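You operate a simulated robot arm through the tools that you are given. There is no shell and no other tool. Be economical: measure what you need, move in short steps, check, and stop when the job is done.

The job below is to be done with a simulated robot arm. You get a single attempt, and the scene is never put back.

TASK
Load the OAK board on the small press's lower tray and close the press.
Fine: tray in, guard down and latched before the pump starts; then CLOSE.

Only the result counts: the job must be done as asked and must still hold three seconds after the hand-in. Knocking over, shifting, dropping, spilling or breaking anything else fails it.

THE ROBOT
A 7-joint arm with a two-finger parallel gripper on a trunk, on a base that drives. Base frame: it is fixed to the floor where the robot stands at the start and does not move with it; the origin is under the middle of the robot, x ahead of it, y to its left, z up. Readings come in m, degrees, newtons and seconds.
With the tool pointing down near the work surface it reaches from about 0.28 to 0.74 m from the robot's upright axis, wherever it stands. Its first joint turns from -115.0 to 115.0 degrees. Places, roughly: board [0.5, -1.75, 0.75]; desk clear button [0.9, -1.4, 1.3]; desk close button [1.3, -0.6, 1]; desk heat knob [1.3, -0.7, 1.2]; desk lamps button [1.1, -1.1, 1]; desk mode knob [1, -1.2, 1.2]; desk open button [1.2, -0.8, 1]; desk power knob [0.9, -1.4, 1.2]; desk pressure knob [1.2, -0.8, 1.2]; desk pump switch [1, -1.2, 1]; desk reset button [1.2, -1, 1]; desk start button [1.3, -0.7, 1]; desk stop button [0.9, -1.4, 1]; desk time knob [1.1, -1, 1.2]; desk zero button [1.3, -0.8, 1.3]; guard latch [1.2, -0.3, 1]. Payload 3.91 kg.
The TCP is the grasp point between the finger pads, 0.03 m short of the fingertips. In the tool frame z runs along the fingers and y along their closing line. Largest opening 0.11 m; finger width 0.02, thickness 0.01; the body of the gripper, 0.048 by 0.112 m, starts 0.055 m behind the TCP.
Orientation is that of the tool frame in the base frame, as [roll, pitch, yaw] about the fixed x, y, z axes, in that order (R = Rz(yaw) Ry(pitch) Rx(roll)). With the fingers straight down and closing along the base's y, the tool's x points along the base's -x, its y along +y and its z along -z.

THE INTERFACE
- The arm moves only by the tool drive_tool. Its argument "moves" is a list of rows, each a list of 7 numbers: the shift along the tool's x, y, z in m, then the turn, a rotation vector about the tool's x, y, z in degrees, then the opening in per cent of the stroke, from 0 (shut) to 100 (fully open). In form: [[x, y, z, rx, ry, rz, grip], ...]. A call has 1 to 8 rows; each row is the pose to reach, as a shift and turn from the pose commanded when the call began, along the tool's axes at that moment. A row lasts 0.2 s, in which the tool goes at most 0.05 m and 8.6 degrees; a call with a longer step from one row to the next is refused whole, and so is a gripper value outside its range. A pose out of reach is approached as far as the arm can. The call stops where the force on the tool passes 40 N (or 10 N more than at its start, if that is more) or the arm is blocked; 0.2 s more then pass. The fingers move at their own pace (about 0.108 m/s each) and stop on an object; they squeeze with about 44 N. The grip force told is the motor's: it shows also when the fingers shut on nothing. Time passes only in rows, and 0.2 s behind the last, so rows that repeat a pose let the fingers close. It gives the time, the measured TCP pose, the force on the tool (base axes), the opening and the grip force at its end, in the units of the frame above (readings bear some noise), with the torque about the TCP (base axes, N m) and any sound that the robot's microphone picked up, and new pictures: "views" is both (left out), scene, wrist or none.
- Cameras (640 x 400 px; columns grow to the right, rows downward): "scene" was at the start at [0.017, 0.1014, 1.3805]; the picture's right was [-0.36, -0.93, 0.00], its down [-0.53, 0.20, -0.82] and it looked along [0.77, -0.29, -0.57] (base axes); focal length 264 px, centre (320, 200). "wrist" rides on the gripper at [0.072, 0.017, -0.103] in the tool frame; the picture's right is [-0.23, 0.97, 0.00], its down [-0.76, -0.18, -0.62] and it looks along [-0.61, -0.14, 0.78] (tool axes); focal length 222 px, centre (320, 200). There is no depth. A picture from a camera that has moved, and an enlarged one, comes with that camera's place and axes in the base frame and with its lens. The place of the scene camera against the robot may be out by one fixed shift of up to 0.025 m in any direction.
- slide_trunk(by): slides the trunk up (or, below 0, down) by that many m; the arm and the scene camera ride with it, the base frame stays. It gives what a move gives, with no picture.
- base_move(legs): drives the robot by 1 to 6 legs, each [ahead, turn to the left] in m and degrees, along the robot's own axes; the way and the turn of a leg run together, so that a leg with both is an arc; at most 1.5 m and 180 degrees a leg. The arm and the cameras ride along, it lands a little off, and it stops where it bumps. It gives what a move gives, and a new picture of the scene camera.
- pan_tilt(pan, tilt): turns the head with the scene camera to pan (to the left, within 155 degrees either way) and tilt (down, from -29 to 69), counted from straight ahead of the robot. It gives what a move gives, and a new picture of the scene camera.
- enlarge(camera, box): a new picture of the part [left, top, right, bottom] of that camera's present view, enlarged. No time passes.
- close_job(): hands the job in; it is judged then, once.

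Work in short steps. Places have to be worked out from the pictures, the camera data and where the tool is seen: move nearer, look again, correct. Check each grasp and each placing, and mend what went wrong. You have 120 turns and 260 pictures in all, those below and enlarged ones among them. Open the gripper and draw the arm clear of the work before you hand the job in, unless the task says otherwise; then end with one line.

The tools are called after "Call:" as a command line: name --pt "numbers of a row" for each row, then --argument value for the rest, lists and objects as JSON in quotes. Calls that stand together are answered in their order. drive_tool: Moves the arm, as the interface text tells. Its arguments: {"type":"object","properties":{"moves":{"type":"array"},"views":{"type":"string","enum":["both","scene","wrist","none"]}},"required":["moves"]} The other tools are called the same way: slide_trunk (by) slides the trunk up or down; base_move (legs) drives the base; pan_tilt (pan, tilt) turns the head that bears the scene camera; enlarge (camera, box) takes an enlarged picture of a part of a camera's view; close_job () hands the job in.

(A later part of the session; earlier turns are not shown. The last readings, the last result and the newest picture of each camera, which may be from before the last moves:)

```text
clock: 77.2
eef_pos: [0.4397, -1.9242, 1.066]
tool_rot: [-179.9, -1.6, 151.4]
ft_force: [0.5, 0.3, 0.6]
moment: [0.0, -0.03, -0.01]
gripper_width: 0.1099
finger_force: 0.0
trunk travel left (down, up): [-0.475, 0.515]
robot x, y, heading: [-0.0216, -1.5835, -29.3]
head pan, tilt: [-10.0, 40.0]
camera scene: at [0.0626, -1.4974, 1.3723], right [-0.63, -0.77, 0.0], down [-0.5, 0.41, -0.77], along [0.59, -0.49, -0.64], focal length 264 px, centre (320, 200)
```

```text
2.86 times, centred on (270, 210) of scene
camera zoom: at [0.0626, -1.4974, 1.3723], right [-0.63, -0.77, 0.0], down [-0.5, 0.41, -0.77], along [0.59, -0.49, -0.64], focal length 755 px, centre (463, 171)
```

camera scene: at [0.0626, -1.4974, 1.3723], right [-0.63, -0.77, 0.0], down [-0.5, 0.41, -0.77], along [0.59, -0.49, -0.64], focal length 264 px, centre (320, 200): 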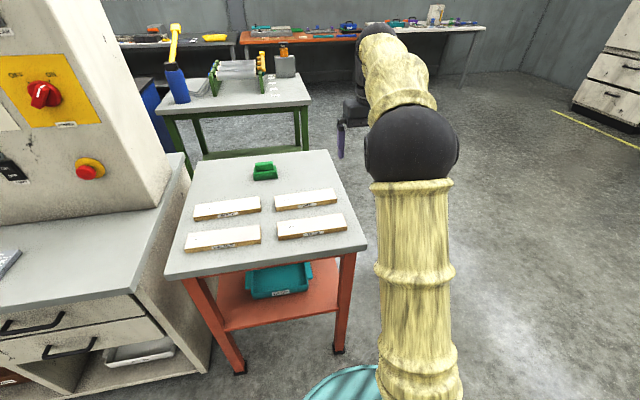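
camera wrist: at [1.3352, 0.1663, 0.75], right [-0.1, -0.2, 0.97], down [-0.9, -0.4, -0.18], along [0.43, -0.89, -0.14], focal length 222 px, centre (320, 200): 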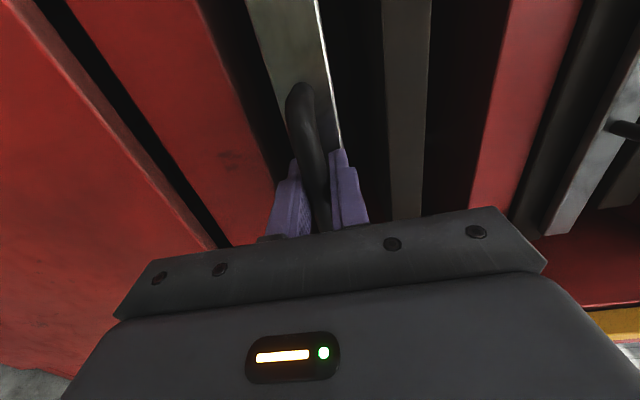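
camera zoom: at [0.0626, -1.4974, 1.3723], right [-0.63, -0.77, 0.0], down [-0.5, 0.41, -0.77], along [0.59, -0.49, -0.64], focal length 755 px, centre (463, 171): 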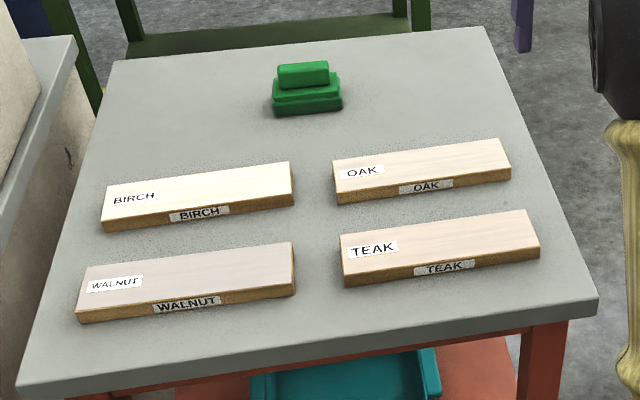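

OAK is the far-right board, at ≈(0.667,-1.93); length ~0.22 along the table edge, width ~0.07. I align the base, move closer and level the tool, then rotate it 90° to close across the board.

Call:
base_move --legs '[[0, 2.7], [0.15, 0]]'

Call:
drive_tool --pt "0 0 0 0 -1.6 0 90" --views "none"

Call:
drive_tool --pt "0 0 0 0 0 8.5 90" --pt "0 0 0 0 0 17 90" --pt "0 0 0 0 0 25.5 90" --pt "0 0 0 0 0 34 90" --pt "0 0 0 0 0 42.5 90" --pt "0 0 0 0 0 51 90" --pt "0 0 0 0 0 59.5 90" --pt "0 0 0 0 0 68 90" --views "both"

```text
clock: 79.1
eef_pos: [0.588, -1.9691, 1.0657]
tool_rot: [-179.9, -1.6, 154.2]
ft_force: [0.6, 0.1, 0.1]
moment: [0.0, 0.0, -0.02]
gripper_width: 0.1099
finger_force: 0.1
trunk travel left (down, up): [-0.475, 0.515]
robot x, y, heading: [0.11, -1.6578, -27.0]
head pan, tilt: [-10.0, 40.0]
camera scene: at [0.1924, -1.5613, 1.3722], right [-0.6, -0.8, 0.0], down [-0.52, 0.38, -0.77], along [0.61, -0.46, -0.64], focal length 264 px, centre (320, 200)
```

scene: 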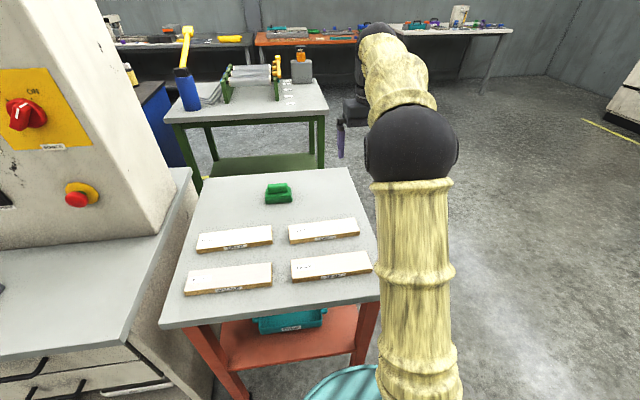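

```text
clock: 79.5
eef_pos: [0.5892, -1.9693, 1.0673]
tool_rot: [-179.7, 0.1, 154.2]
ft_force: [0.5, -1.0, 0.3]
moment: [0.03, 0.04, 0.03]
gripper_width: 0.0989
finger_force: 0.0
trunk travel left (down, up): [-0.475, 0.515]
robot x, y, heading: [0.1154, -1.6514, -26.6]
head pan, tilt: [-10.0, 40.0]
```

```text
clock: 81.3
eef_pos: [0.5895, -1.9704, 1.0664]
tool_rot: [-179.9, 0.2, 86.0]
ft_force: [-0.4, 0.7, -0.3]
moment: [0.05, 0.0, 0.02]
gripper_width: 0.0992
finger_force: 0.0
trunk travel left (down, up): [-0.475, 0.515]
robot x, y, heading: [0.1134, -1.6538, -26.8]
head pan, tilt: [-10.0, 40.0]
camera scene: at [0.192, -1.5611, 1.3722], right [-0.6, -0.8, 0.0], down [-0.52, 0.38, -0.77], along [0.61, -0.46, -0.64], focal length 264 px, centre (320, 200)
camera wrist: at [0.6106, -1.8986, 1.1685], right [0.96, -0.29, 0.0], down [-0.23, -0.75, 0.63], along [-0.18, -0.6, -0.78], focal length 222 px, centre (320, 200)
```

scene: 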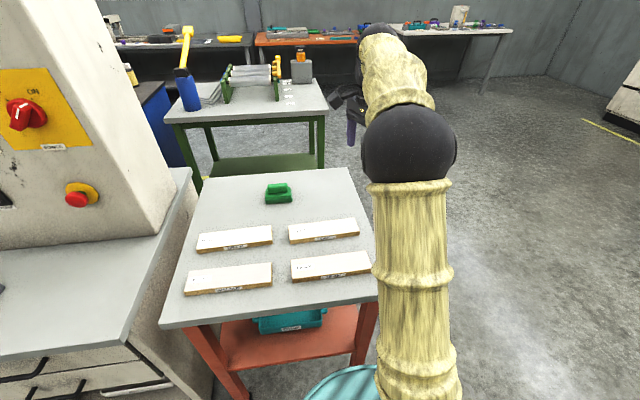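
wrist: 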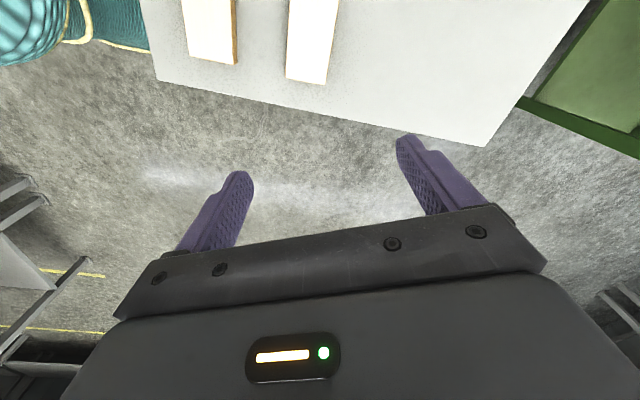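

Finishing the rotation, then moving above the OAK estimate.

Call:
drive_tool --pt "0 0 0 0 0 8.3 90" --pt "0 0 0 0 0 16 90" --pt "0 0 0 0 0 22.6 90" --views "none"

Call:
drive_tool --pt "0.03 0.025 0.03 0 0 0 90" --pt "0.06 0.05 0.06 0 0 0 90" --pt "0.07 0.05 0.1 0 0 0 90" --pt "0.07 0.05 0.13 0 0 0 90" --views "both"

```text
clock: 82.1
eef_pos: [0.5893, -1.9697, 1.0668]
tool_rot: [180.0, 0.1, 63.5]
ft_force: [-0.1, -0.9, -0.7]
moment: [-0.03, 0.01, 0.0]
gripper_width: 0.0991
finger_force: 0.0
trunk travel left (down, up): [-0.475, 0.515]
robot x, y, heading: [0.1156, -1.6494, -26.7]
head pan, tilt: [-10.0, 40.0]
```

```text
clock: 83.1
eef_pos: [0.6657, -1.932, 0.9349]
tool_rot: [179.8, 0.2, 63.6]
ft_force: [0.4, 0.2, -0.2]
moment: [0.0, 0.01, -0.02]
gripper_width: 0.0988
finger_force: 0.0
trunk travel left (down, up): [-0.475, 0.515]
robot x, y, heading: [0.1132, -1.6534, -26.6]
head pan, tilt: [-10.0, 40.0]
camera scene: at [0.192, -1.5611, 1.3723], right [-0.6, -0.8, 0.0], down [-0.52, 0.38, -0.77], along [0.61, -0.46, -0.64], focal length 264 px, centre (320, 200)
camera wrist: at [0.7113, -1.8742, 1.0371], right [0.77, -0.64, 0.0], down [-0.5, -0.6, 0.63], along [-0.4, -0.48, -0.78], focal length 222 px, centre (320, 200)
```

scene: 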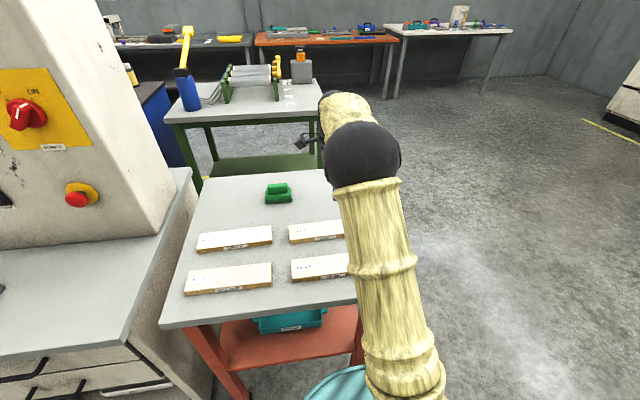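
wrist: 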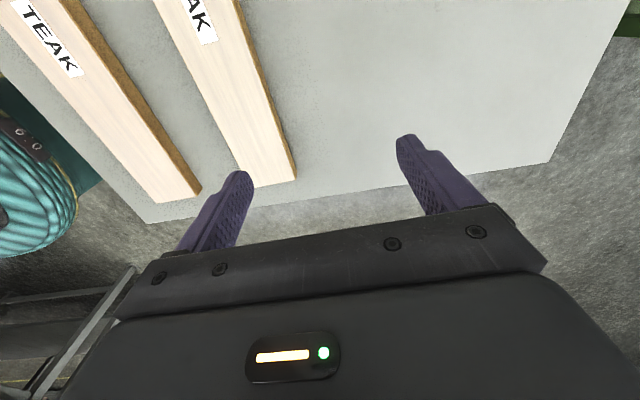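

Combining both views, the board top is more like z≈0.825 and its centre at u≈1.38, v≈1.40. I shift the tool back 0.075 and left 0.03, and look again.

Call:
drive_tool --pt "0.015 -0.035 0 0 0 0 90" --pt "0.03 -0.075 0 0 0 0 90" --pt "0.03 -0.075 0 0 0 0 90" --views "wrist"

Call:
enlarge --camera "wrist" --box '[120, 0, 480, 225]'

```text
clock: 83.9
eef_pos: [0.6125, -1.868, 0.9357]
tool_rot: [179.8, 0.3, 63.5]
ft_force: [0.1, -0.4, -0.2]
moment: [0.0, -0.03, 0.01]
gripper_width: 0.0988
finger_force: 0.0
trunk travel left (down, up): [-0.475, 0.515]
robot x, y, heading: [0.1133, -1.6552, -26.9]
head pan, tilt: [-10.0, 40.0]
camera wrist: at [0.6586, -1.8103, 1.0383], right [0.77, -0.64, 0.0], down [-0.5, -0.6, 0.63], along [-0.4, -0.48, -0.78], focal length 222 px, centre (320, 200)
```

wrist: 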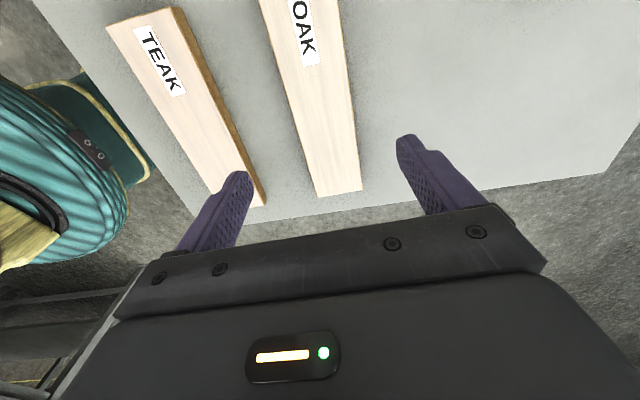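

```text
1.78 times, centred on (300, 112) of wrist
camera zoom: at [0.6586, -1.8103, 1.0383], right [0.77, -0.64, 0.0], down [-0.5, -0.6, 0.63], along [-0.4, -0.48, -0.78], focal length 395 px, centre (356, 356)
```

zoom: 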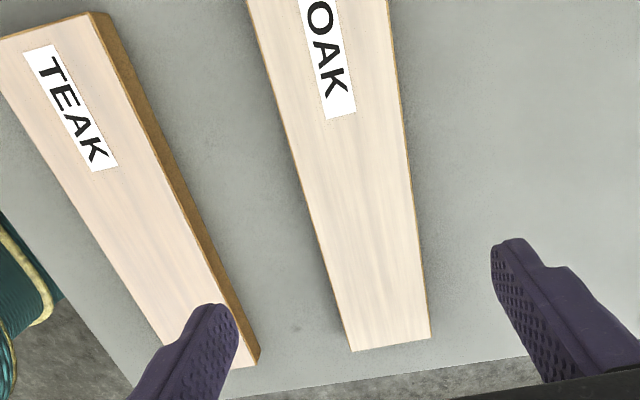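

The OAK board: top z≈0.84, centre u≈1.385, v≈1.37, width ≈0.05, closing line aligned. I move to its middle and descend partway.

Call:
drive_tool --pt "0.025 0.003 0.02 0 0 0 90" --pt "0.025 0.003 0.05 0 0 0 90" --pt "0.025 0.003 0.06 0 0 0 90" --views "wrist"

Call:
enlarge --camera "scene" --box '[200, 140, 380, 310]'

```text
clock: 84.7
eef_pos: [0.6264, -1.8474, 0.8762]
tool_rot: [180.0, 0.2, 63.6]
ft_force: [0.3, -0.4, 0.4]
moment: [0.0, -0.03, 0.01]
gripper_width: 0.0991
finger_force: 0.1
trunk travel left (down, up): [-0.475, 0.515]
robot x, y, heading: [0.1173, -1.6516, -27.1]
head pan, tilt: [-10.0, 40.0]
camera wrist: at [0.6726, -1.7896, 0.9788], right [0.77, -0.64, 0.0], down [-0.5, -0.6, 0.62], along [-0.4, -0.48, -0.78], focal length 222 px, centre (320, 200)
```

wrist: 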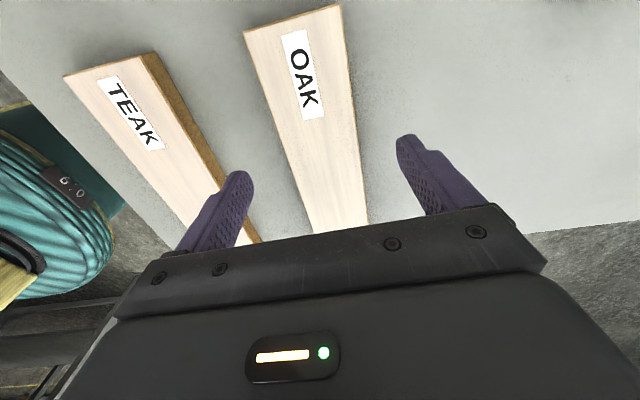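

```text
2.35 times, centred on (290, 225) of scene
camera zoom: at [0.192, -1.5612, 1.3723], right [-0.6, -0.8, 0.0], down [-0.52, 0.38, -0.77], along [0.61, -0.46, -0.64], focal length 622 px, centre (391, 141)
```

zoom: 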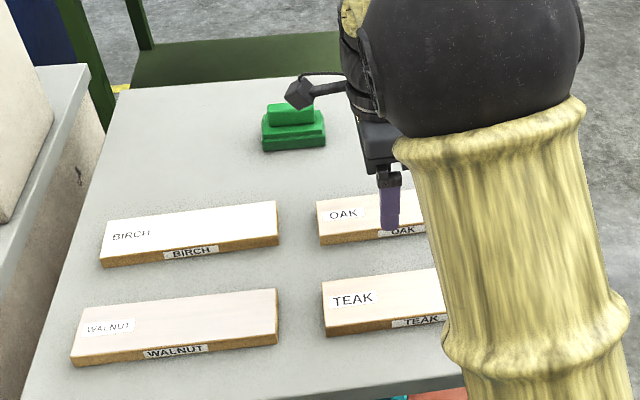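

Centred over OAK (board v 1.294–1.47, TCP 1.372). Descending to bring the fingertips just above the table, then closing.

Call:
drive_tool --pt "-0.008 0 0.015 0 0 0 75" --pt "-0.008 0 0.022 0 0 0 75" --pt "-0.008 0 0.022 0 0 0 75" --views "wrist"

Call:
enlarge --camera "scene" --box '[270, 170, 370, 260]'

```text
clock: 85.5
eef_pos: [0.6239, -1.8553, 0.854]
tool_rot: [180.0, 0.1, 63.6]
ft_force: [0.9, -0.1, 1.1]
moment: [0.01, -0.01, 0.03]
gripper_width: 0.0826
finger_force: 0.0
trunk travel left (down, up): [-0.475, 0.515]
robot x, y, heading: [0.1129, -1.6537, -26.7]
head pan, tilt: [-10.0, 40.0]
camera wrist: at [0.6696, -1.798, 0.9562], right [0.77, -0.64, 0.0], down [-0.5, -0.6, 0.63], along [-0.4, -0.48, -0.78], focal length 222 px, centre (320, 200)
```

wrist: 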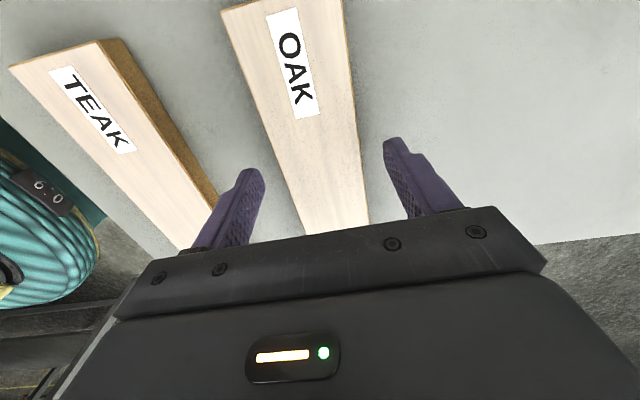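

```text
4.44 times, centred on (320, 215) of scene
camera zoom: at [0.192, -1.561, 1.3722], right [-0.6, -0.8, 0.0], down [-0.52, 0.38, -0.77], along [0.61, -0.46, -0.64], focal length 1175 px, centre (320, 133)
```

zoom: 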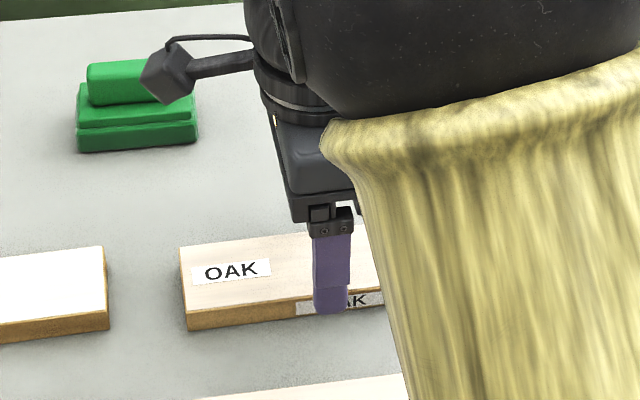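

Fingertips appear about mid-height of the board's side. I go 5 mm lower and close.

Call:
drive_tool --pt "0 0 0.006 0 0 0 75" --pt "0 0 0.006 0 0 0 20" --pt "0 0 0.006 0 0 0 20" --pt "0 0 0.006 0 0 0 20" --pt "0 0 0.006 0 0 0 20" --views "wrist"

```text
clock: 86.7
eef_pos: [0.6225, -1.8562, 0.8477]
tool_rot: [180.0, 0.3, 63.6]
ft_force: [0.3, 0.2, 1.0]
moment: [-0.05, 0.03, -0.07]
gripper_width: 0.0574
finger_force: 43.8
trunk travel left (down, up): [-0.475, 0.515]
robot x, y, heading: [0.114, -1.6531, -26.6]
head pan, tilt: [-10.0, 40.0]
camera wrist: at [0.6693, -1.7982, 0.95], right [0.77, -0.64, 0.0], down [-0.5, -0.6, 0.63], along [-0.4, -0.48, -0.78], focal length 222 px, centre (320, 200)
```

wrist: 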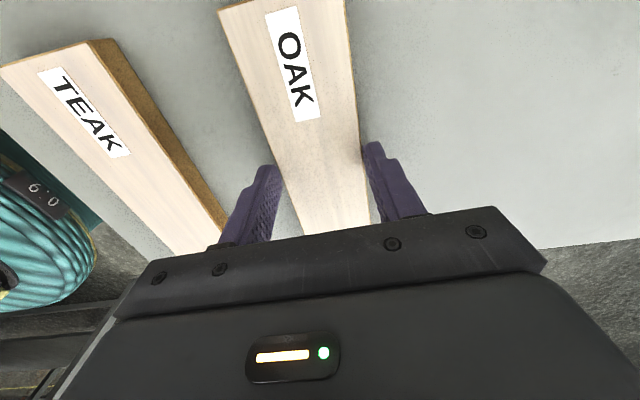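

Gripped (0.057 m, 44 N). Lifting gently.

Call:
drive_tool --pt "0 0 -0.01 0 0 0 0" --pt "0 0 -0.03 0 0 0 0" --pt "0 0 -0.06 0 0 0 0" --pt "0 0 -0.1 0 0 0 0" --views "both"

```text
clock: 87.7
eef_pos: [0.6218, -1.856, 0.9469]
tool_rot: [180.0, 0.2, 63.4]
ft_force: [0.5, -0.4, -0.1]
moment: [0.01, -0.02, 0.0]
gripper_width: 0.0002
finger_force: 37.7
trunk travel left (down, up): [-0.475, 0.515]
robot x, y, heading: [0.115, -1.6543, -26.5]
head pan, tilt: [-10.0, 40.0]
camera scene: at [0.192, -1.5611, 1.3722], right [-0.6, -0.8, 0.0], down [-0.52, 0.38, -0.77], along [0.61, -0.46, -0.64], focal length 264 px, centre (320, 200)
camera wrist: at [0.6677, -1.7987, 1.0503], right [0.77, -0.64, 0.0], down [-0.5, -0.6, 0.63], along [-0.4, -0.48, -0.78], focal length 222 px, centre (320, 200)
```

scene: 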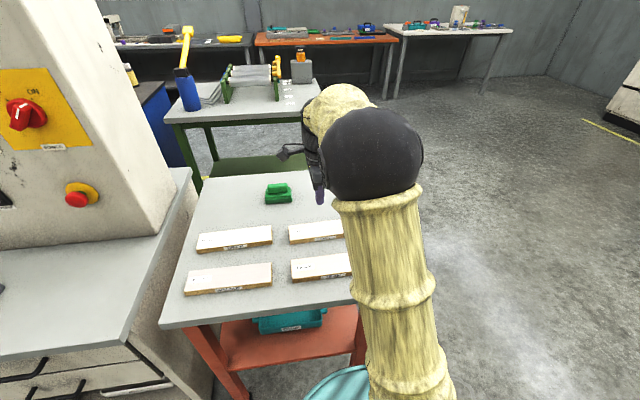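
wrist: 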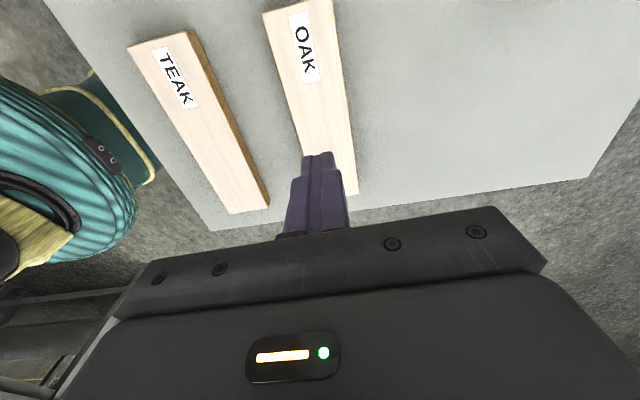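

The fingers slipped off the top edge; the board stayed put. I descend deeper in small steps (stopping on contact) before gripping again.

Call:
drive_tool --pt "0 0 0 0 0 0 75" --pt "0 0 0.03 0 0 0 75" --pt "0 0 0.06 0 0 0 75" --pt "0 0 0.09 0 0 0 75" --pt "0 0 0.1 0 0 0 75" --pt "0 0 0.106 0 0 0 75" --pt "0 0 0.112 0 0 0 75" --views "wrist"

Call:
enlarge --camera "scene" --box '[270, 170, 370, 260]'

```text
clock: 89.3
eef_pos: [0.6214, -1.8556, 0.8343]
tool_rot: [180.0, 0.3, 63.5]
ft_force: [0.8, 0.0, -0.3]
moment: [0.03, -0.02, 0.01]
gripper_width: 0.0825
finger_force: 0.1
trunk travel left (down, up): [-0.475, 0.515]
robot x, y, heading: [0.1161, -1.6545, -26.8]
head pan, tilt: [-10.0, 40.0]
camera wrist: at [0.6674, -1.7986, 0.9373], right [0.77, -0.64, 0.0], down [-0.5, -0.6, 0.63], along [-0.4, -0.48, -0.78], focal length 222 px, centre (320, 200)
```

wrist: 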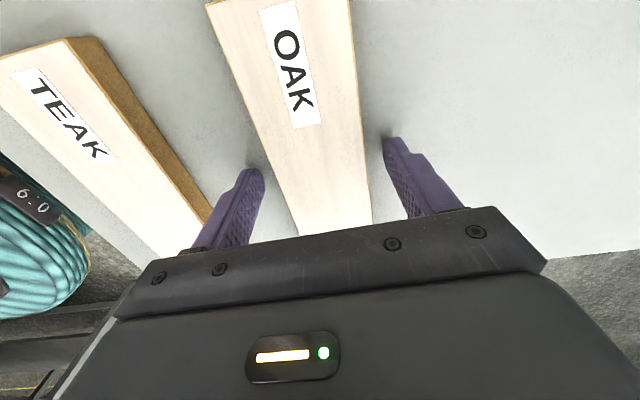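

```text
4.44 times, centred on (320, 215) of scene
camera zoom: at [0.192, -1.5611, 1.3722], right [-0.6, -0.8, 0.0], down [-0.52, 0.38, -0.77], along [0.61, -0.46, -0.64], focal length 1175 px, centre (320, 133)
```

zoom: 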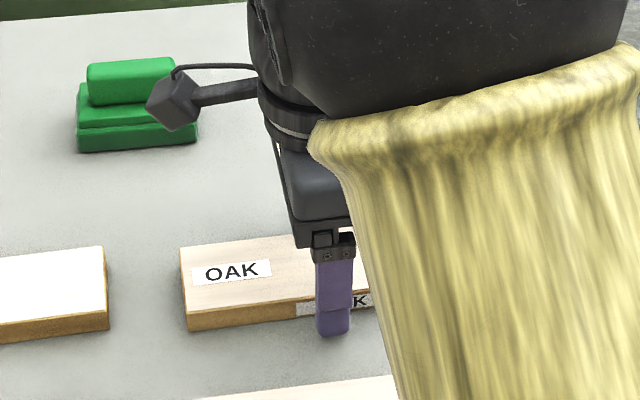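

Still no contact; lowering further in 4 mm steps.

Call:
drive_tool --pt "0 0 0.004 0 0 0 75" --pt "0 0 0.008 0 0 0 75" --pt "0 0 0.012 0 0 0 75" --views "none"

Call:
enlarge --camera "scene" --box '[270, 170, 370, 260]'

```text
clock: 90.1
eef_pos: [0.6227, -1.8574, 0.8312]
tool_rot: [179.3, 0.1, 63.6]
ft_force: [-2.3, 0.0, 19.2]
moment: [0.5, 0.87, 0.1]
gripper_width: 0.0835
finger_force: 1.7
trunk travel left (down, up): [-0.475, 0.515]
robot x, y, heading: [0.1178, -1.6567, -26.9]
head pan, tilt: [-10.0, 40.0]
stopped in row 3: the force on the tool passed its limit at 46 N (the readings are from after the stop); the commanded pose is now the measured one
```

```text
4.44 times, centred on (320, 215) of scene
camera zoom: at [0.1901, -1.5605, 1.3724], right [-0.6, -0.8, 0.0], down [-0.51, 0.38, -0.77], along [0.61, -0.46, -0.64], focal length 1175 px, centre (320, 133)
```

zoom: 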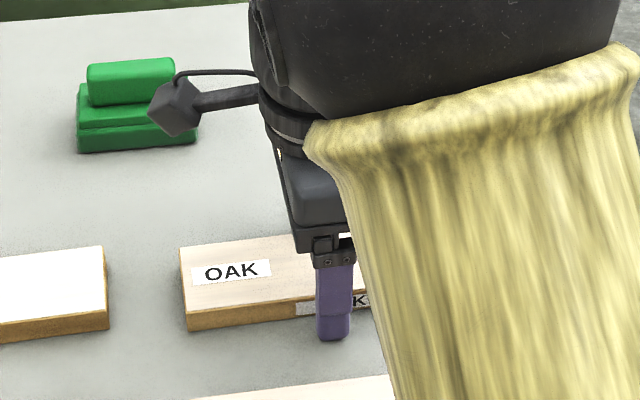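

Table touched (table z≈0.80). I rise 2 mm and close on the board.

Call:
drive_tool --pt "0 0 -0.002 0 0 0 75" --pt "0 0 -0.002 0 0 0 0" --pt "0 0 -0.002 0 0 0 0" --pt "0 0 -0.002 0 0 0 0" --views "none"

Call:
drive_tool --pt "0 0 -0.005 0 0 0 0" --pt "0 0 -0.015 0 0 0 0" --pt "0 0 -0.03 0 0 0 0" --pt "0 0 -0.06 0 0 0 0" --views "wrist"

```text
clock: 91.1
eef_pos: [0.6211, -1.8567, 0.8301]
tool_rot: [179.4, 0.2, 63.6]
ft_force: [-5.6, 2.5, 7.1]
moment: [0.24, 0.46, 0.03]
gripper_width: 0.0572
finger_force: 44.1
trunk travel left (down, up): [-0.475, 0.515]
robot x, y, heading: [0.1133, -1.6544, -26.9]
head pan, tilt: [-10.0, 40.0]
```

```text
clock: 92.1
eef_pos: [0.6233, -1.8551, 0.891]
tool_rot: [179.5, 0.1, 63.6]
ft_force: [0.3, -1.3, -1.1]
moment: [0.01, -0.02, 0.03]
gripper_width: 0.0574
finger_force: 44.0
trunk travel left (down, up): [-0.475, 0.515]
robot x, y, heading: [0.1126, -1.6551, -26.5]
head pan, tilt: [-10.0, 40.0]
camera wrist: at [0.6685, -1.7979, 0.9934], right [0.77, -0.64, 0.01], down [-0.5, -0.6, 0.62], along [-0.39, -0.48, -0.78], focal length 222 px, centre (320, 200)
```

wrist: 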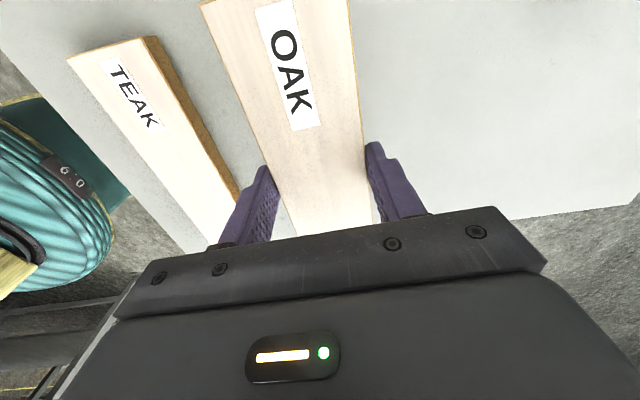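

OAK is held. I raise it, then back off, turn left and drive along the aisle to the press.

Call:
drive_tool --pt "0 0 -0.03 0 0 0 0" --pt "0 0 -0.07 0 0 0 0" --pt "0 0 -0.11 0 0 0 0" --pt "0 0 -0.15 0 0 0 0" --views "none"

Call:
base_move --legs '[[-0.45, 0], [0, 90]]'

Call:
drive_tool --pt "0 0 0 0 0 0 0" --views "wrist"

```text
clock: 93.1
eef_pos: [0.6199, -1.857, 1.0441]
tool_rot: [179.5, 0.1, 63.6]
ft_force: [-1.1, 0.2, -0.8]
moment: [0.02, 0.02, 0.0]
gripper_width: 0.0572
finger_force: 44.0
trunk travel left (down, up): [-0.475, 0.515]
robot x, y, heading: [0.1166, -1.6512, -26.8]
head pan, tilt: [-10.0, 40.0]
```

```text
clock: 101.6
eef_pos: [-0.0599, -0.9586, 1.0437]
tool_rot: [179.5, 0.1, 152.1]
ft_force: [0.1, 0.3, 0.0]
moment: [0.02, -0.02, 0.02]
gripper_width: 0.057
finger_force: 44.1
trunk travel left (down, up): [-0.475, 0.515]
robot x, y, heading: [-0.2736, -1.46, 62.1]
head pan, tilt: [-10.0, 40.0]
camera scene: at [-0.3916, -1.3926, 1.3722], right [0.79, -0.62, 0.0], down [-0.4, -0.51, -0.77], along [0.47, 0.6, -0.64], focal length 264 px, centre (320, 200)
```

scene: 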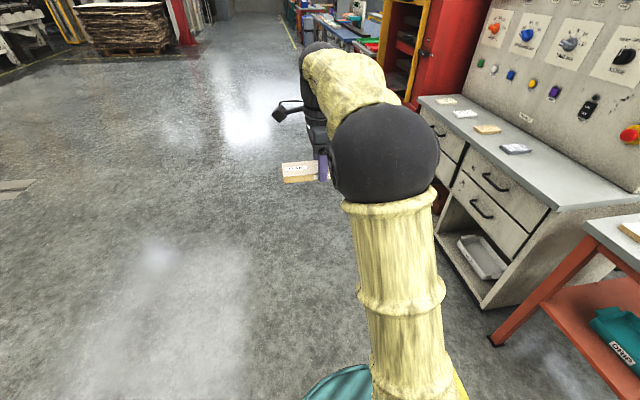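

```text
clock: 102.0
eef_pos: [-0.0601, -0.9572, 1.0434]
tool_rot: [179.5, 0.0, 152.3]
ft_force: [0.6, -0.3, -1.7]
moment: [0.0, 0.01, 0.01]
gripper_width: 0.057
finger_force: 44.5
trunk travel left (down, up): [-0.475, 0.515]
robot x, y, heading: [-0.2781, -1.4559, 61.8]
head pan, tilt: [-10.0, 40.0]
camera wrist: at [-0.1183, -0.91, 1.1459], right [0.66, 0.76, 0.01], down [0.59, -0.52, 0.62], along [0.48, -0.4, -0.78], focal length 222 px, centre (320, 200)
```

wrist: 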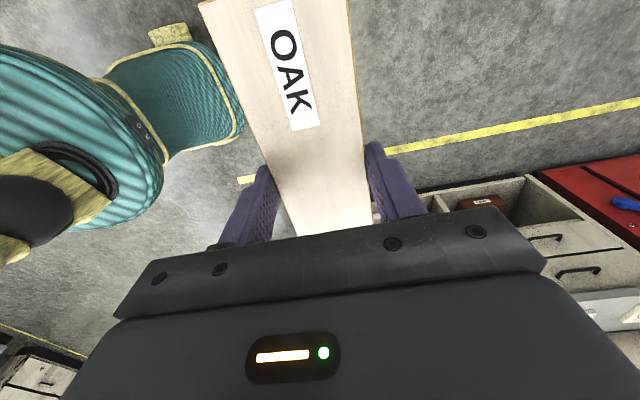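

Board held firmly. Driving on to the press front.

Call:
base_move --legs '[[0, 1.3], [1.2, 0], [0.83, 0], [0, -90]]'

Call:
pan_tilt --pan 5 --tilt 35

```text
clock: 120.0
eef_pos: [1.0971, 0.1977, 1.043]
tool_rot: [179.4, 0.1, 64.3]
ft_force: [0.0, 0.3, -1.9]
moment: [0.01, 0.0, -0.03]
gripper_width: 0.0571
finger_force: 44.1
trunk travel left (down, up): [-0.475, 0.515]
robot x, y, heading: [0.5895, 0.3942, -25.6]
head pan, tilt: [-10.0, 40.0]
camera scene: at [0.6647, 0.4871, 1.3722], right [-0.59, -0.81, 0.0], down [-0.52, 0.38, -0.77], along [0.62, -0.45, -0.64], focal length 264 px, centre (320, 200)
```

scene: 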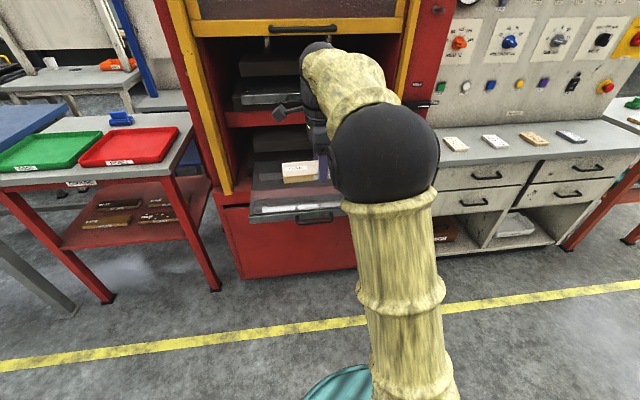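

```text
clock: 120.8
eef_pos: [1.0986, 0.1981, 1.0436]
tool_rot: [179.6, 0.1, 64.4]
ft_force: [0.2, -0.2, -1.5]
moment: [-0.04, -0.01, 0.01]
gripper_width: 0.0572
finger_force: 43.2
trunk travel left (down, up): [-0.475, 0.515]
robot x, y, heading: [0.585, 0.3956, -26.1]
head pan, tilt: [5.0, 35.0]
camera scene: at [0.6781, 0.5055, 1.3798], right [-0.36, -0.93, 0.0], down [-0.54, 0.2, -0.82], along [0.76, -0.29, -0.57], focal length 264 px, centre (320, 200)
```

scene: 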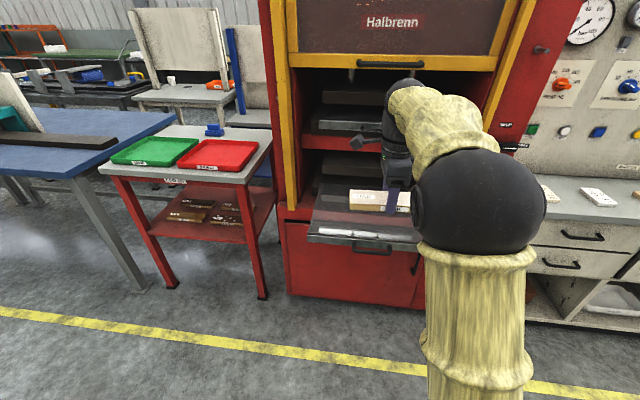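

Aligned with the tray (v≈-0.67). I lower the board to z≈0.86 first so the hand stays below the guard, then roll forward 0.27 m over the tray.

Call:
drive_tool --pt "0 0 0.04 0 0 0 0" --pt "0 0 0.08 0 0 0 0" --pt "0 0 0.12 0 0 0 0" --pt "0 0 0.16 0 0 0 0" --pt "0 0 0.18 0 0 0 0" --views "none"

Call:
base_move --legs '[[0.25, -0.7]]'

Call:
enlarge --camera "scene" --box '[220, 100, 480, 300]'

Call:
drive_tool --pt "0 0 0 0 0 0 0" --views "wrist"

```text
clock: 122.0
eef_pos: [1.0985, 0.1959, 0.8665]
tool_rot: [179.5, 0.1, 64.2]
ft_force: [-0.4, 0.3, -1.9]
moment: [0.01, -0.03, 0.02]
gripper_width: 0.0573
finger_force: 44.0
trunk travel left (down, up): [-0.475, 0.515]
robot x, y, heading: [0.5872, 0.3921, -26.1]
head pan, tilt: [5.0, 35.0]
```

```text
clock: 124.0
eef_pos: [1.3207, 0.0765, 0.8664]
tool_rot: [179.5, 0.1, 63.5]
ft_force: [-0.5, -0.3, -1.6]
moment: [0.03, 0.04, 0.0]
gripper_width: 0.0572
finger_force: 43.6
trunk travel left (down, up): [-0.475, 0.515]
robot x, y, heading: [0.8166, 0.2797, -26.8]
head pan, tilt: [5.0, 35.0]
camera scene: at [0.9068, 0.3919, 1.3798], right [-0.37, -0.93, 0.0], down [-0.53, 0.21, -0.82], along [0.76, -0.3, -0.57], focal length 264 px, centre (320, 200)
```

scene: 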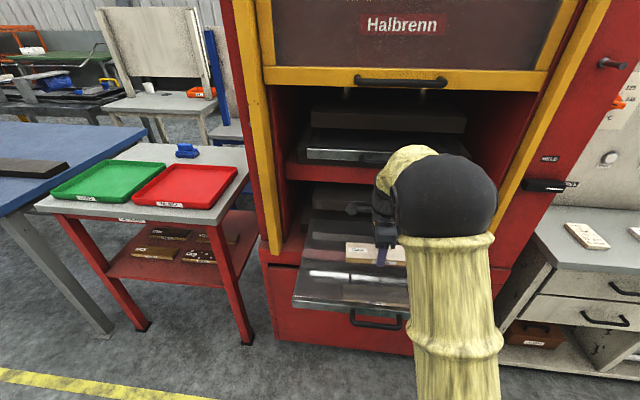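

```text
2.00 times, centred on (350, 200) of scene
camera zoom: at [0.9068, 0.3919, 1.3798], right [-0.37, -0.93, 0.0], down [-0.53, 0.21, -0.82], along [0.76, -0.3, -0.57], focal length 529 px, centre (260, 200)
```

zoom: 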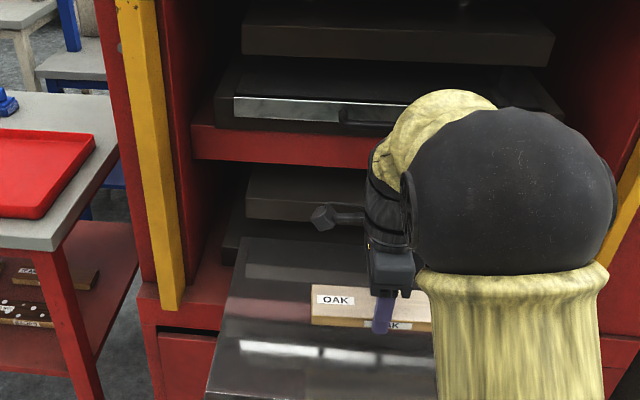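

```text
clock: 124.4
eef_pos: [1.3221, 0.0748, 0.8666]
tool_rot: [179.5, 0.1, 63.5]
ft_force: [0.3, 0.6, -1.0]
moment: [-0.02, 0.01, 0.04]
gripper_width: 0.0573
finger_force: 44.2
trunk travel left (down, up): [-0.475, 0.515]
robot x, y, heading: [0.8176, 0.2849, -26.7]
head pan, tilt: [5.0, 35.0]
camera wrist: at [1.3672, 0.1341, 0.9691], right [0.77, -0.64, 0.01], down [-0.5, -0.6, 0.62], along [-0.39, -0.48, -0.78], focal length 222 px, centre (320, 200)
```

wrist: 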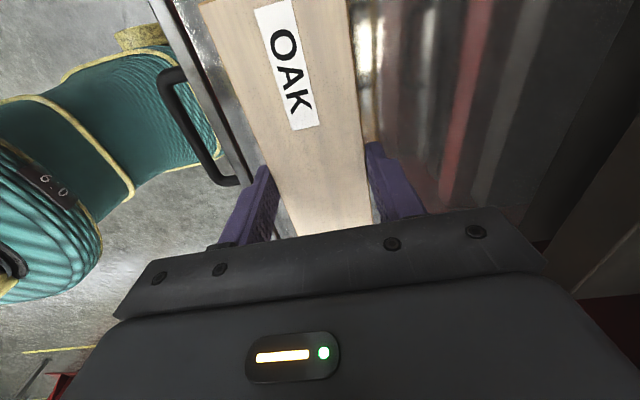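

Board is over the tray (u≈1.15). I move 0.06 deeper onto the tray and lower partway.

Call:
drive_tool --pt "0 0.03 0.0 0 0 0 0" --pt "0 0.06 0.01 0 0 0 0" --pt "0 0.06 0.03 0 0 0 0" --pt "0 0.06 0.04 0 0 0 0" --views "both"

```text
clock: 125.4
eef_pos: [1.3767, 0.0473, 0.8296]
tool_rot: [179.5, 0.1, 63.6]
ft_force: [0.4, 0.1, -1.2]
moment: [0.03, 0.0, 0.01]
gripper_width: 0.0574
finger_force: 44.2
trunk travel left (down, up): [-0.475, 0.515]
robot x, y, heading: [0.8145, 0.2794, -26.7]
head pan, tilt: [5.0, 35.0]
camera scene: at [0.9066, 0.392, 1.3798], right [-0.37, -0.93, 0.0], down [-0.53, 0.21, -0.82], along [0.76, -0.3, -0.57], focal length 264 px, centre (320, 200)
camera wrist: at [1.4214, 0.1058, 0.9311], right [0.77, -0.64, 0.01], down [-0.5, -0.6, 0.62], along [-0.39, -0.48, -0.78], focal length 222 px, centre (320, 200)
```

scene: 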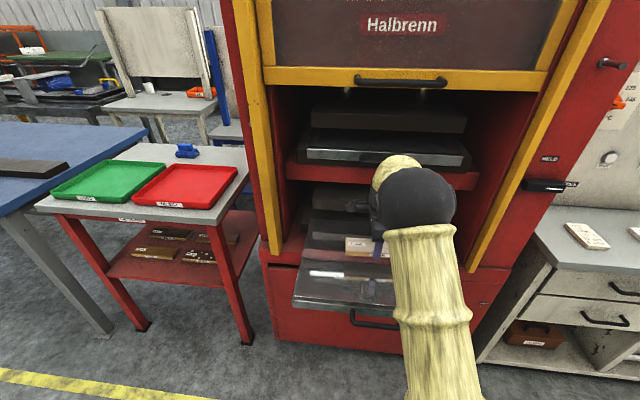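
wrist: 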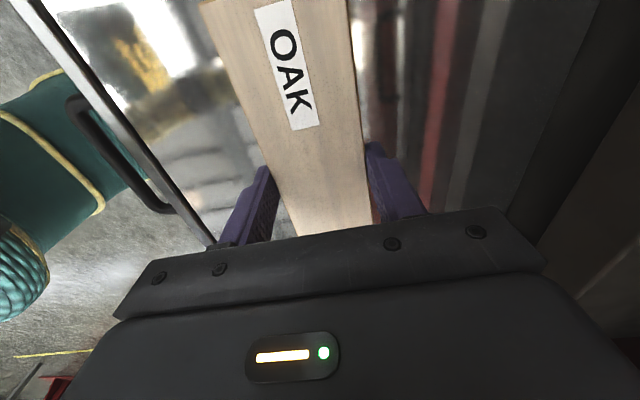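

Good placement over the tray. Lowering until contact.

Call:
drive_tool --pt "0 0 0.015 0 0 0 0" --pt "0 0 0.025 0 0 0 0" --pt "0 0 0.032 0 0 0 0" --pt "0 0 0.038 0 0 0 0" --pt "0 0 0.044 0 0 0 0" --pt "0 0 0.05 0 0 0 0" --pt "0 0 0.056 0 0 0 0" --views "wrist"

```text
clock: 127.0
eef_pos: [1.3779, 0.0482, 0.7788]
tool_rot: [178.6, 0.0, 63.4]
ft_force: [1.6, 0.1, 18.1]
moment: [-0.15, 0.79, 0.11]
gripper_width: 0.0572
finger_force: 43.9
trunk travel left (down, up): [-0.475, 0.515]
robot x, y, heading: [0.8196, 0.2813, -26.6]
head pan, tilt: [5.0, 35.0]
stopped in row 7: the force on the tool passed its limit at 44 N (the readings are from after the stop); the commanded pose is now the measured one
camera wrist: at [1.4224, 0.1066, 0.8819], right [0.77, -0.64, 0.02], down [-0.51, -0.6, 0.62], along [-0.38, -0.49, -0.78], focal length 222 px, centre (320, 200)
```

wrist: 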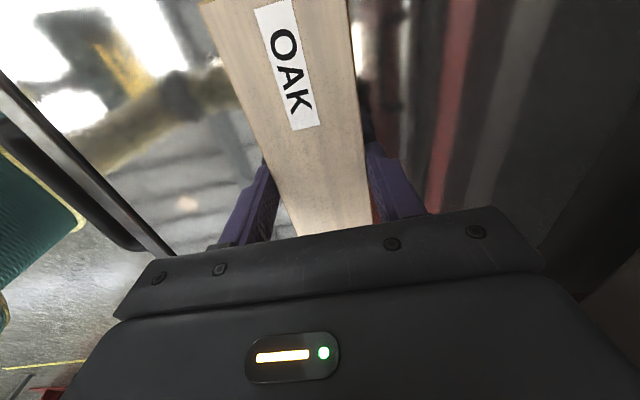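

Board is on the tray. Raise 1 mm, release, and lift off.

Call:
drive_tool --pt "0 0 -0.001 0 0 0 60" --pt "0 0 -0.001 0 0 0 75" --pt "0 0 -0.001 0 0 0 75" --pt "0 0 -0.02 0 0 0 75" --pt "0 0 -0.05 0 0 0 75" --pt "0 0 -0.08 0 0 0 75" --views "wrist"

Call:
enlarge --camera "scene" --box '[280, 180, 420, 310]'

```text
clock: 128.4
eef_pos: [1.3783, 0.0516, 0.8544]
tool_rot: [179.1, 0.1, 63.5]
ft_force: [-0.3, -0.4, 0.4]
moment: [-0.01, -0.02, 0.02]
gripper_width: 0.0824
finger_force: 0.0
trunk travel left (down, up): [-0.475, 0.515]
robot x, y, heading: [0.8156, 0.2786, -26.6]
head pan, tilt: [5.0, 35.0]
camera wrist: at [1.4226, 0.109, 0.9571], right [0.77, -0.64, 0.02], down [-0.51, -0.6, 0.62], along [-0.39, -0.49, -0.78], focal length 222 px, centre (320, 200)
```

wrist: 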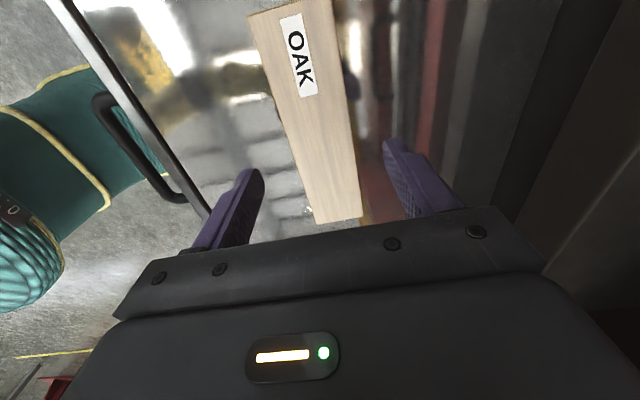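

```text
3.08 times, centred on (350, 245) of scene
camera zoom: at [0.9064, 0.3921, 1.3797], right [-0.37, -0.93, 0.0], down [-0.53, 0.21, -0.82], along [0.76, -0.3, -0.57], focal length 814 px, centre (228, 62)
```

zoom: 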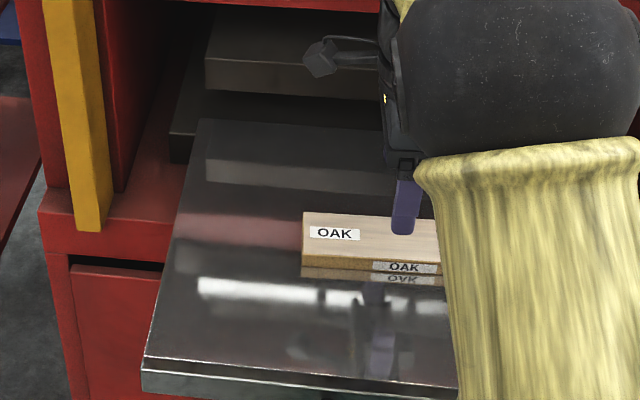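

OAK rests well on the tray. I back away, raise the arm, turn the tool horizontal and lower the trunk to regrip the tray handle.

Call:
base_move --legs '[[-0.4, 0]]'

Call:
drive_tool --pt "0 0 -0.03 -8 0 0 60" --pt "0 0 -0.06 -16 0 0 60" --pt "0 0 -0.09 -24 0 0 60" --pt "0 0 -0.12 -32 0 0 60" --pt "0 0 -0.15 -40 0 0 60" --pt "0 0 -0.18 -48 0 0 60" --pt "0 0 -0.19 -56 0 0 60" --pt "0 0 -0.19 -64 0 0 60" --views "none"

Call:
drive_tool --pt "0 0 0 -8 0 0 60" --pt "0 0 0 -16 0 0 60" --pt "0 0 0 -25 0 0 60" --pt "0 0 0 -25 0 0 60" --views "scene"

```text
clock: 131.2
eef_pos: [1.0283, 0.2238, 0.8543]
tool_rot: [179.0, 0.0, 63.1]
ft_force: [-0.3, 0.1, 0.0]
moment: [-0.02, -0.01, 0.02]
gripper_width: 0.0825
finger_force: 0.1
trunk travel left (down, up): [-0.475, 0.515]
robot x, y, heading: [0.4669, 0.4582, -27.5]
head pan, tilt: [5.0, 35.0]
camera scene: at [0.5588, 0.5687, 1.3798], right [-0.38, -0.93, 0.0], down [-0.53, 0.22, -0.82], along [0.76, -0.31, -0.57], focal length 264 px, centre (320, 200)
```

scene: 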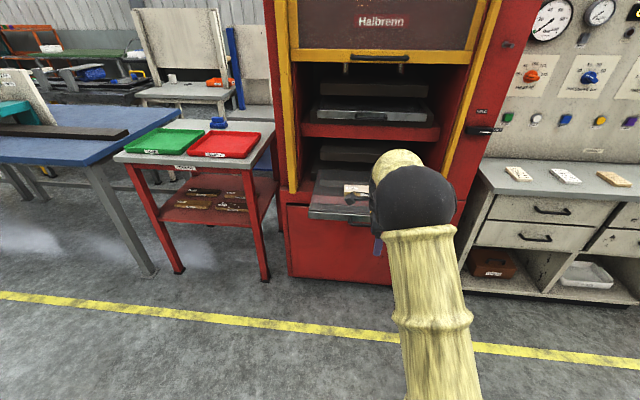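

```text
clock: 133.0
eef_pos: [1.0264, 0.2263, 1.0429]
tool_rot: [115.0, 0.1, 63.1]
ft_force: [0.2, 0.1, 0.5]
moment: [0.01, -0.03, 0.0]
gripper_width: 0.0658
finger_force: 0.0
trunk travel left (down, up): [-0.475, 0.515]
robot x, y, heading: [0.4669, 0.4571, -27.2]
head pan, tilt: [5.0, 35.0]
```

```text
refused: row 3 steps farther than a row can; nothing moved
```

One step was too large; redo the rest of the turn.

Call:
drive_tool --pt "0 0 0 -8 0 0 60" --pt "0 0 0 -16 0 0 60" --pt "0 0 0 -24 0 0 60" --pt "0 0 0 -25 0 0 60" --views "none"

Call:
slide_trunk --by -0.3

Call:
drive_tool --pt "0 0 0 0 0 0 45" --views "both"

```text
clock: 134.0
eef_pos: [1.0239, 0.2248, 1.0441]
tool_rot: [89.9, 0.0, 63.1]
ft_force: [0.9, 0.3, 0.1]
moment: [-0.01, 0.03, -0.03]
gripper_width: 0.0661
finger_force: 0.1
trunk travel left (down, up): [-0.475, 0.515]
robot x, y, heading: [0.4656, 0.4558, -27.2]
head pan, tilt: [5.0, 35.0]
```

```text
clock: 137.0
eef_pos: [1.0252, 0.2261, 0.7439]
tool_rot: [89.9, -0.1, 63.1]
ft_force: [-0.2, 0.3, 0.8]
moment: [0.01, 0.04, 0.01]
gripper_width: 0.066
finger_force: 0.0
trunk travel left (down, up): [-0.175, 0.815]
robot x, y, heading: [0.4644, 0.4592, -27.4]
head pan, tilt: [5.0, 35.0]
```

```text
clock: 137.4
eef_pos: [1.0247, 0.2261, 0.7439]
tool_rot: [90.0, 0.1, 63.2]
ft_force: [-0.1, 0.2, -0.6]
moment: [0.0, -0.01, -0.03]
gripper_width: 0.0497
finger_force: 0.1
trunk travel left (down, up): [-0.175, 0.815]
robot x, y, heading: [0.4673, 0.4583, -27.2]
head pan, tilt: [5.0, 35.0]
camera scene: at [0.5588, 0.5687, 1.0798], right [-0.38, -0.93, 0.0], down [-0.53, 0.22, -0.82], along [0.76, -0.31, -0.57], focal length 264 px, centre (320, 200)
camera wrist: at [0.9639, 0.3371, 0.7602], right [-0.1, -0.2, 0.97], down [-0.9, -0.4, -0.18], along [0.42, -0.9, -0.14], focal length 222 px, centre (320, 200)
```

scene: 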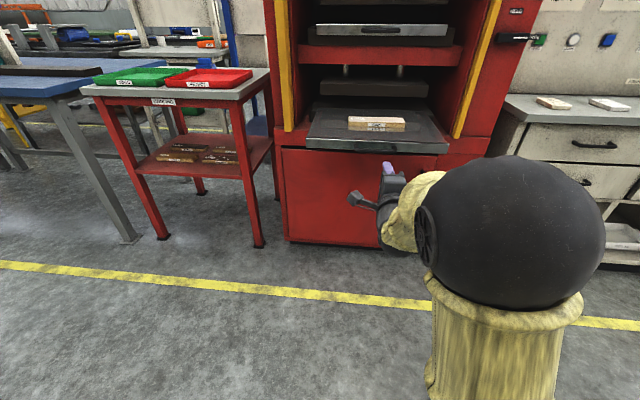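
wrist: 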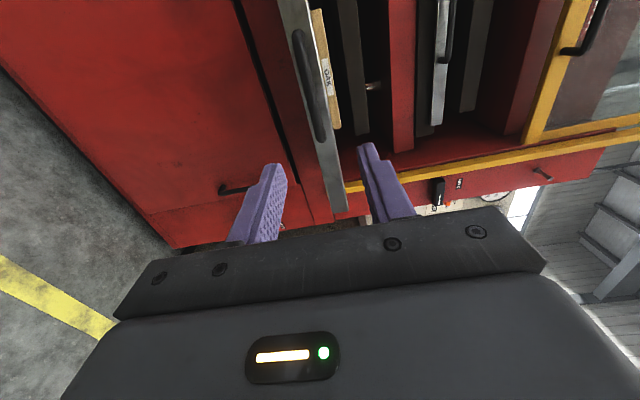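

Aligned with the handle. I drive forward 0.19 m so the fingertips arrive just short of the bar.

Call:
base_move --legs '[[0.18, 0.4]]'

Call:
drive_tool --pt "0 0 0 0 0 0 45" --views "wrist"

Call:
enlarge --camera "scene" --box '[280, 100, 460, 240]'

```text
clock: 139.1
eef_pos: [1.1921, 0.1466, 0.7448]
tool_rot: [90.0, 0.0, 63.7]
ft_force: [0.0, 0.3, 0.1]
moment: [0.01, -0.02, 0.0]
gripper_width: 0.0496
finger_force: 0.1
trunk travel left (down, up): [-0.175, 0.815]
robot x, y, heading: [0.6309, 0.3749, -26.6]
head pan, tilt: [5.0, 35.0]
camera scene: at [0.7227, 0.4857, 1.0798], right [-0.37, -0.93, 0.0], down [-0.53, 0.21, -0.82], along [0.76, -0.3, -0.57], focal length 264 px, centre (320, 200)
```

scene: 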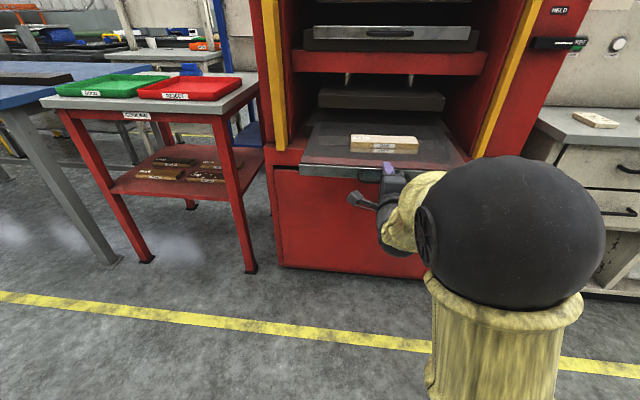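

```text
clock: 139.5
eef_pos: [1.1915, 0.1468, 0.7441]
tool_rot: [89.9, 0.0, 63.6]
ft_force: [0.9, 0.7, -0.4]
moment: [-0.03, 0.03, 0.0]
gripper_width: 0.0495
finger_force: 0.1
trunk travel left (down, up): [-0.175, 0.815]
robot x, y, heading: [0.6302, 0.374, -26.7]
head pan, tilt: [5.0, 35.0]
camera wrist: at [1.1297, 0.2571, 0.7603], right [-0.1, -0.2, 0.97], down [-0.9, -0.4, -0.18], along [0.43, -0.89, -0.14], focal length 222 px, centre (320, 200)
```

wrist: 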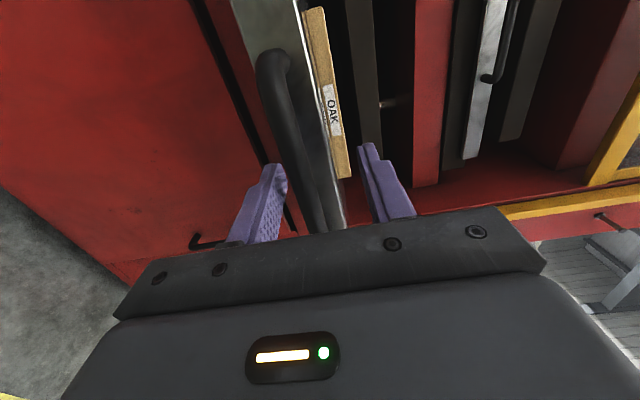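

```text
2.86 times, centred on (370, 170) of scene
camera zoom: at [0.7227, 0.4857, 1.0798], right [-0.37, -0.93, 0.0], down [-0.53, 0.21, -0.82], along [0.76, -0.3, -0.57], focal length 755 px, centre (177, 286)
```

zoom: 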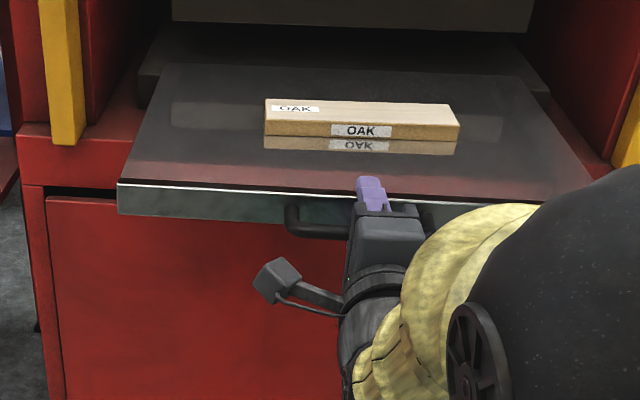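

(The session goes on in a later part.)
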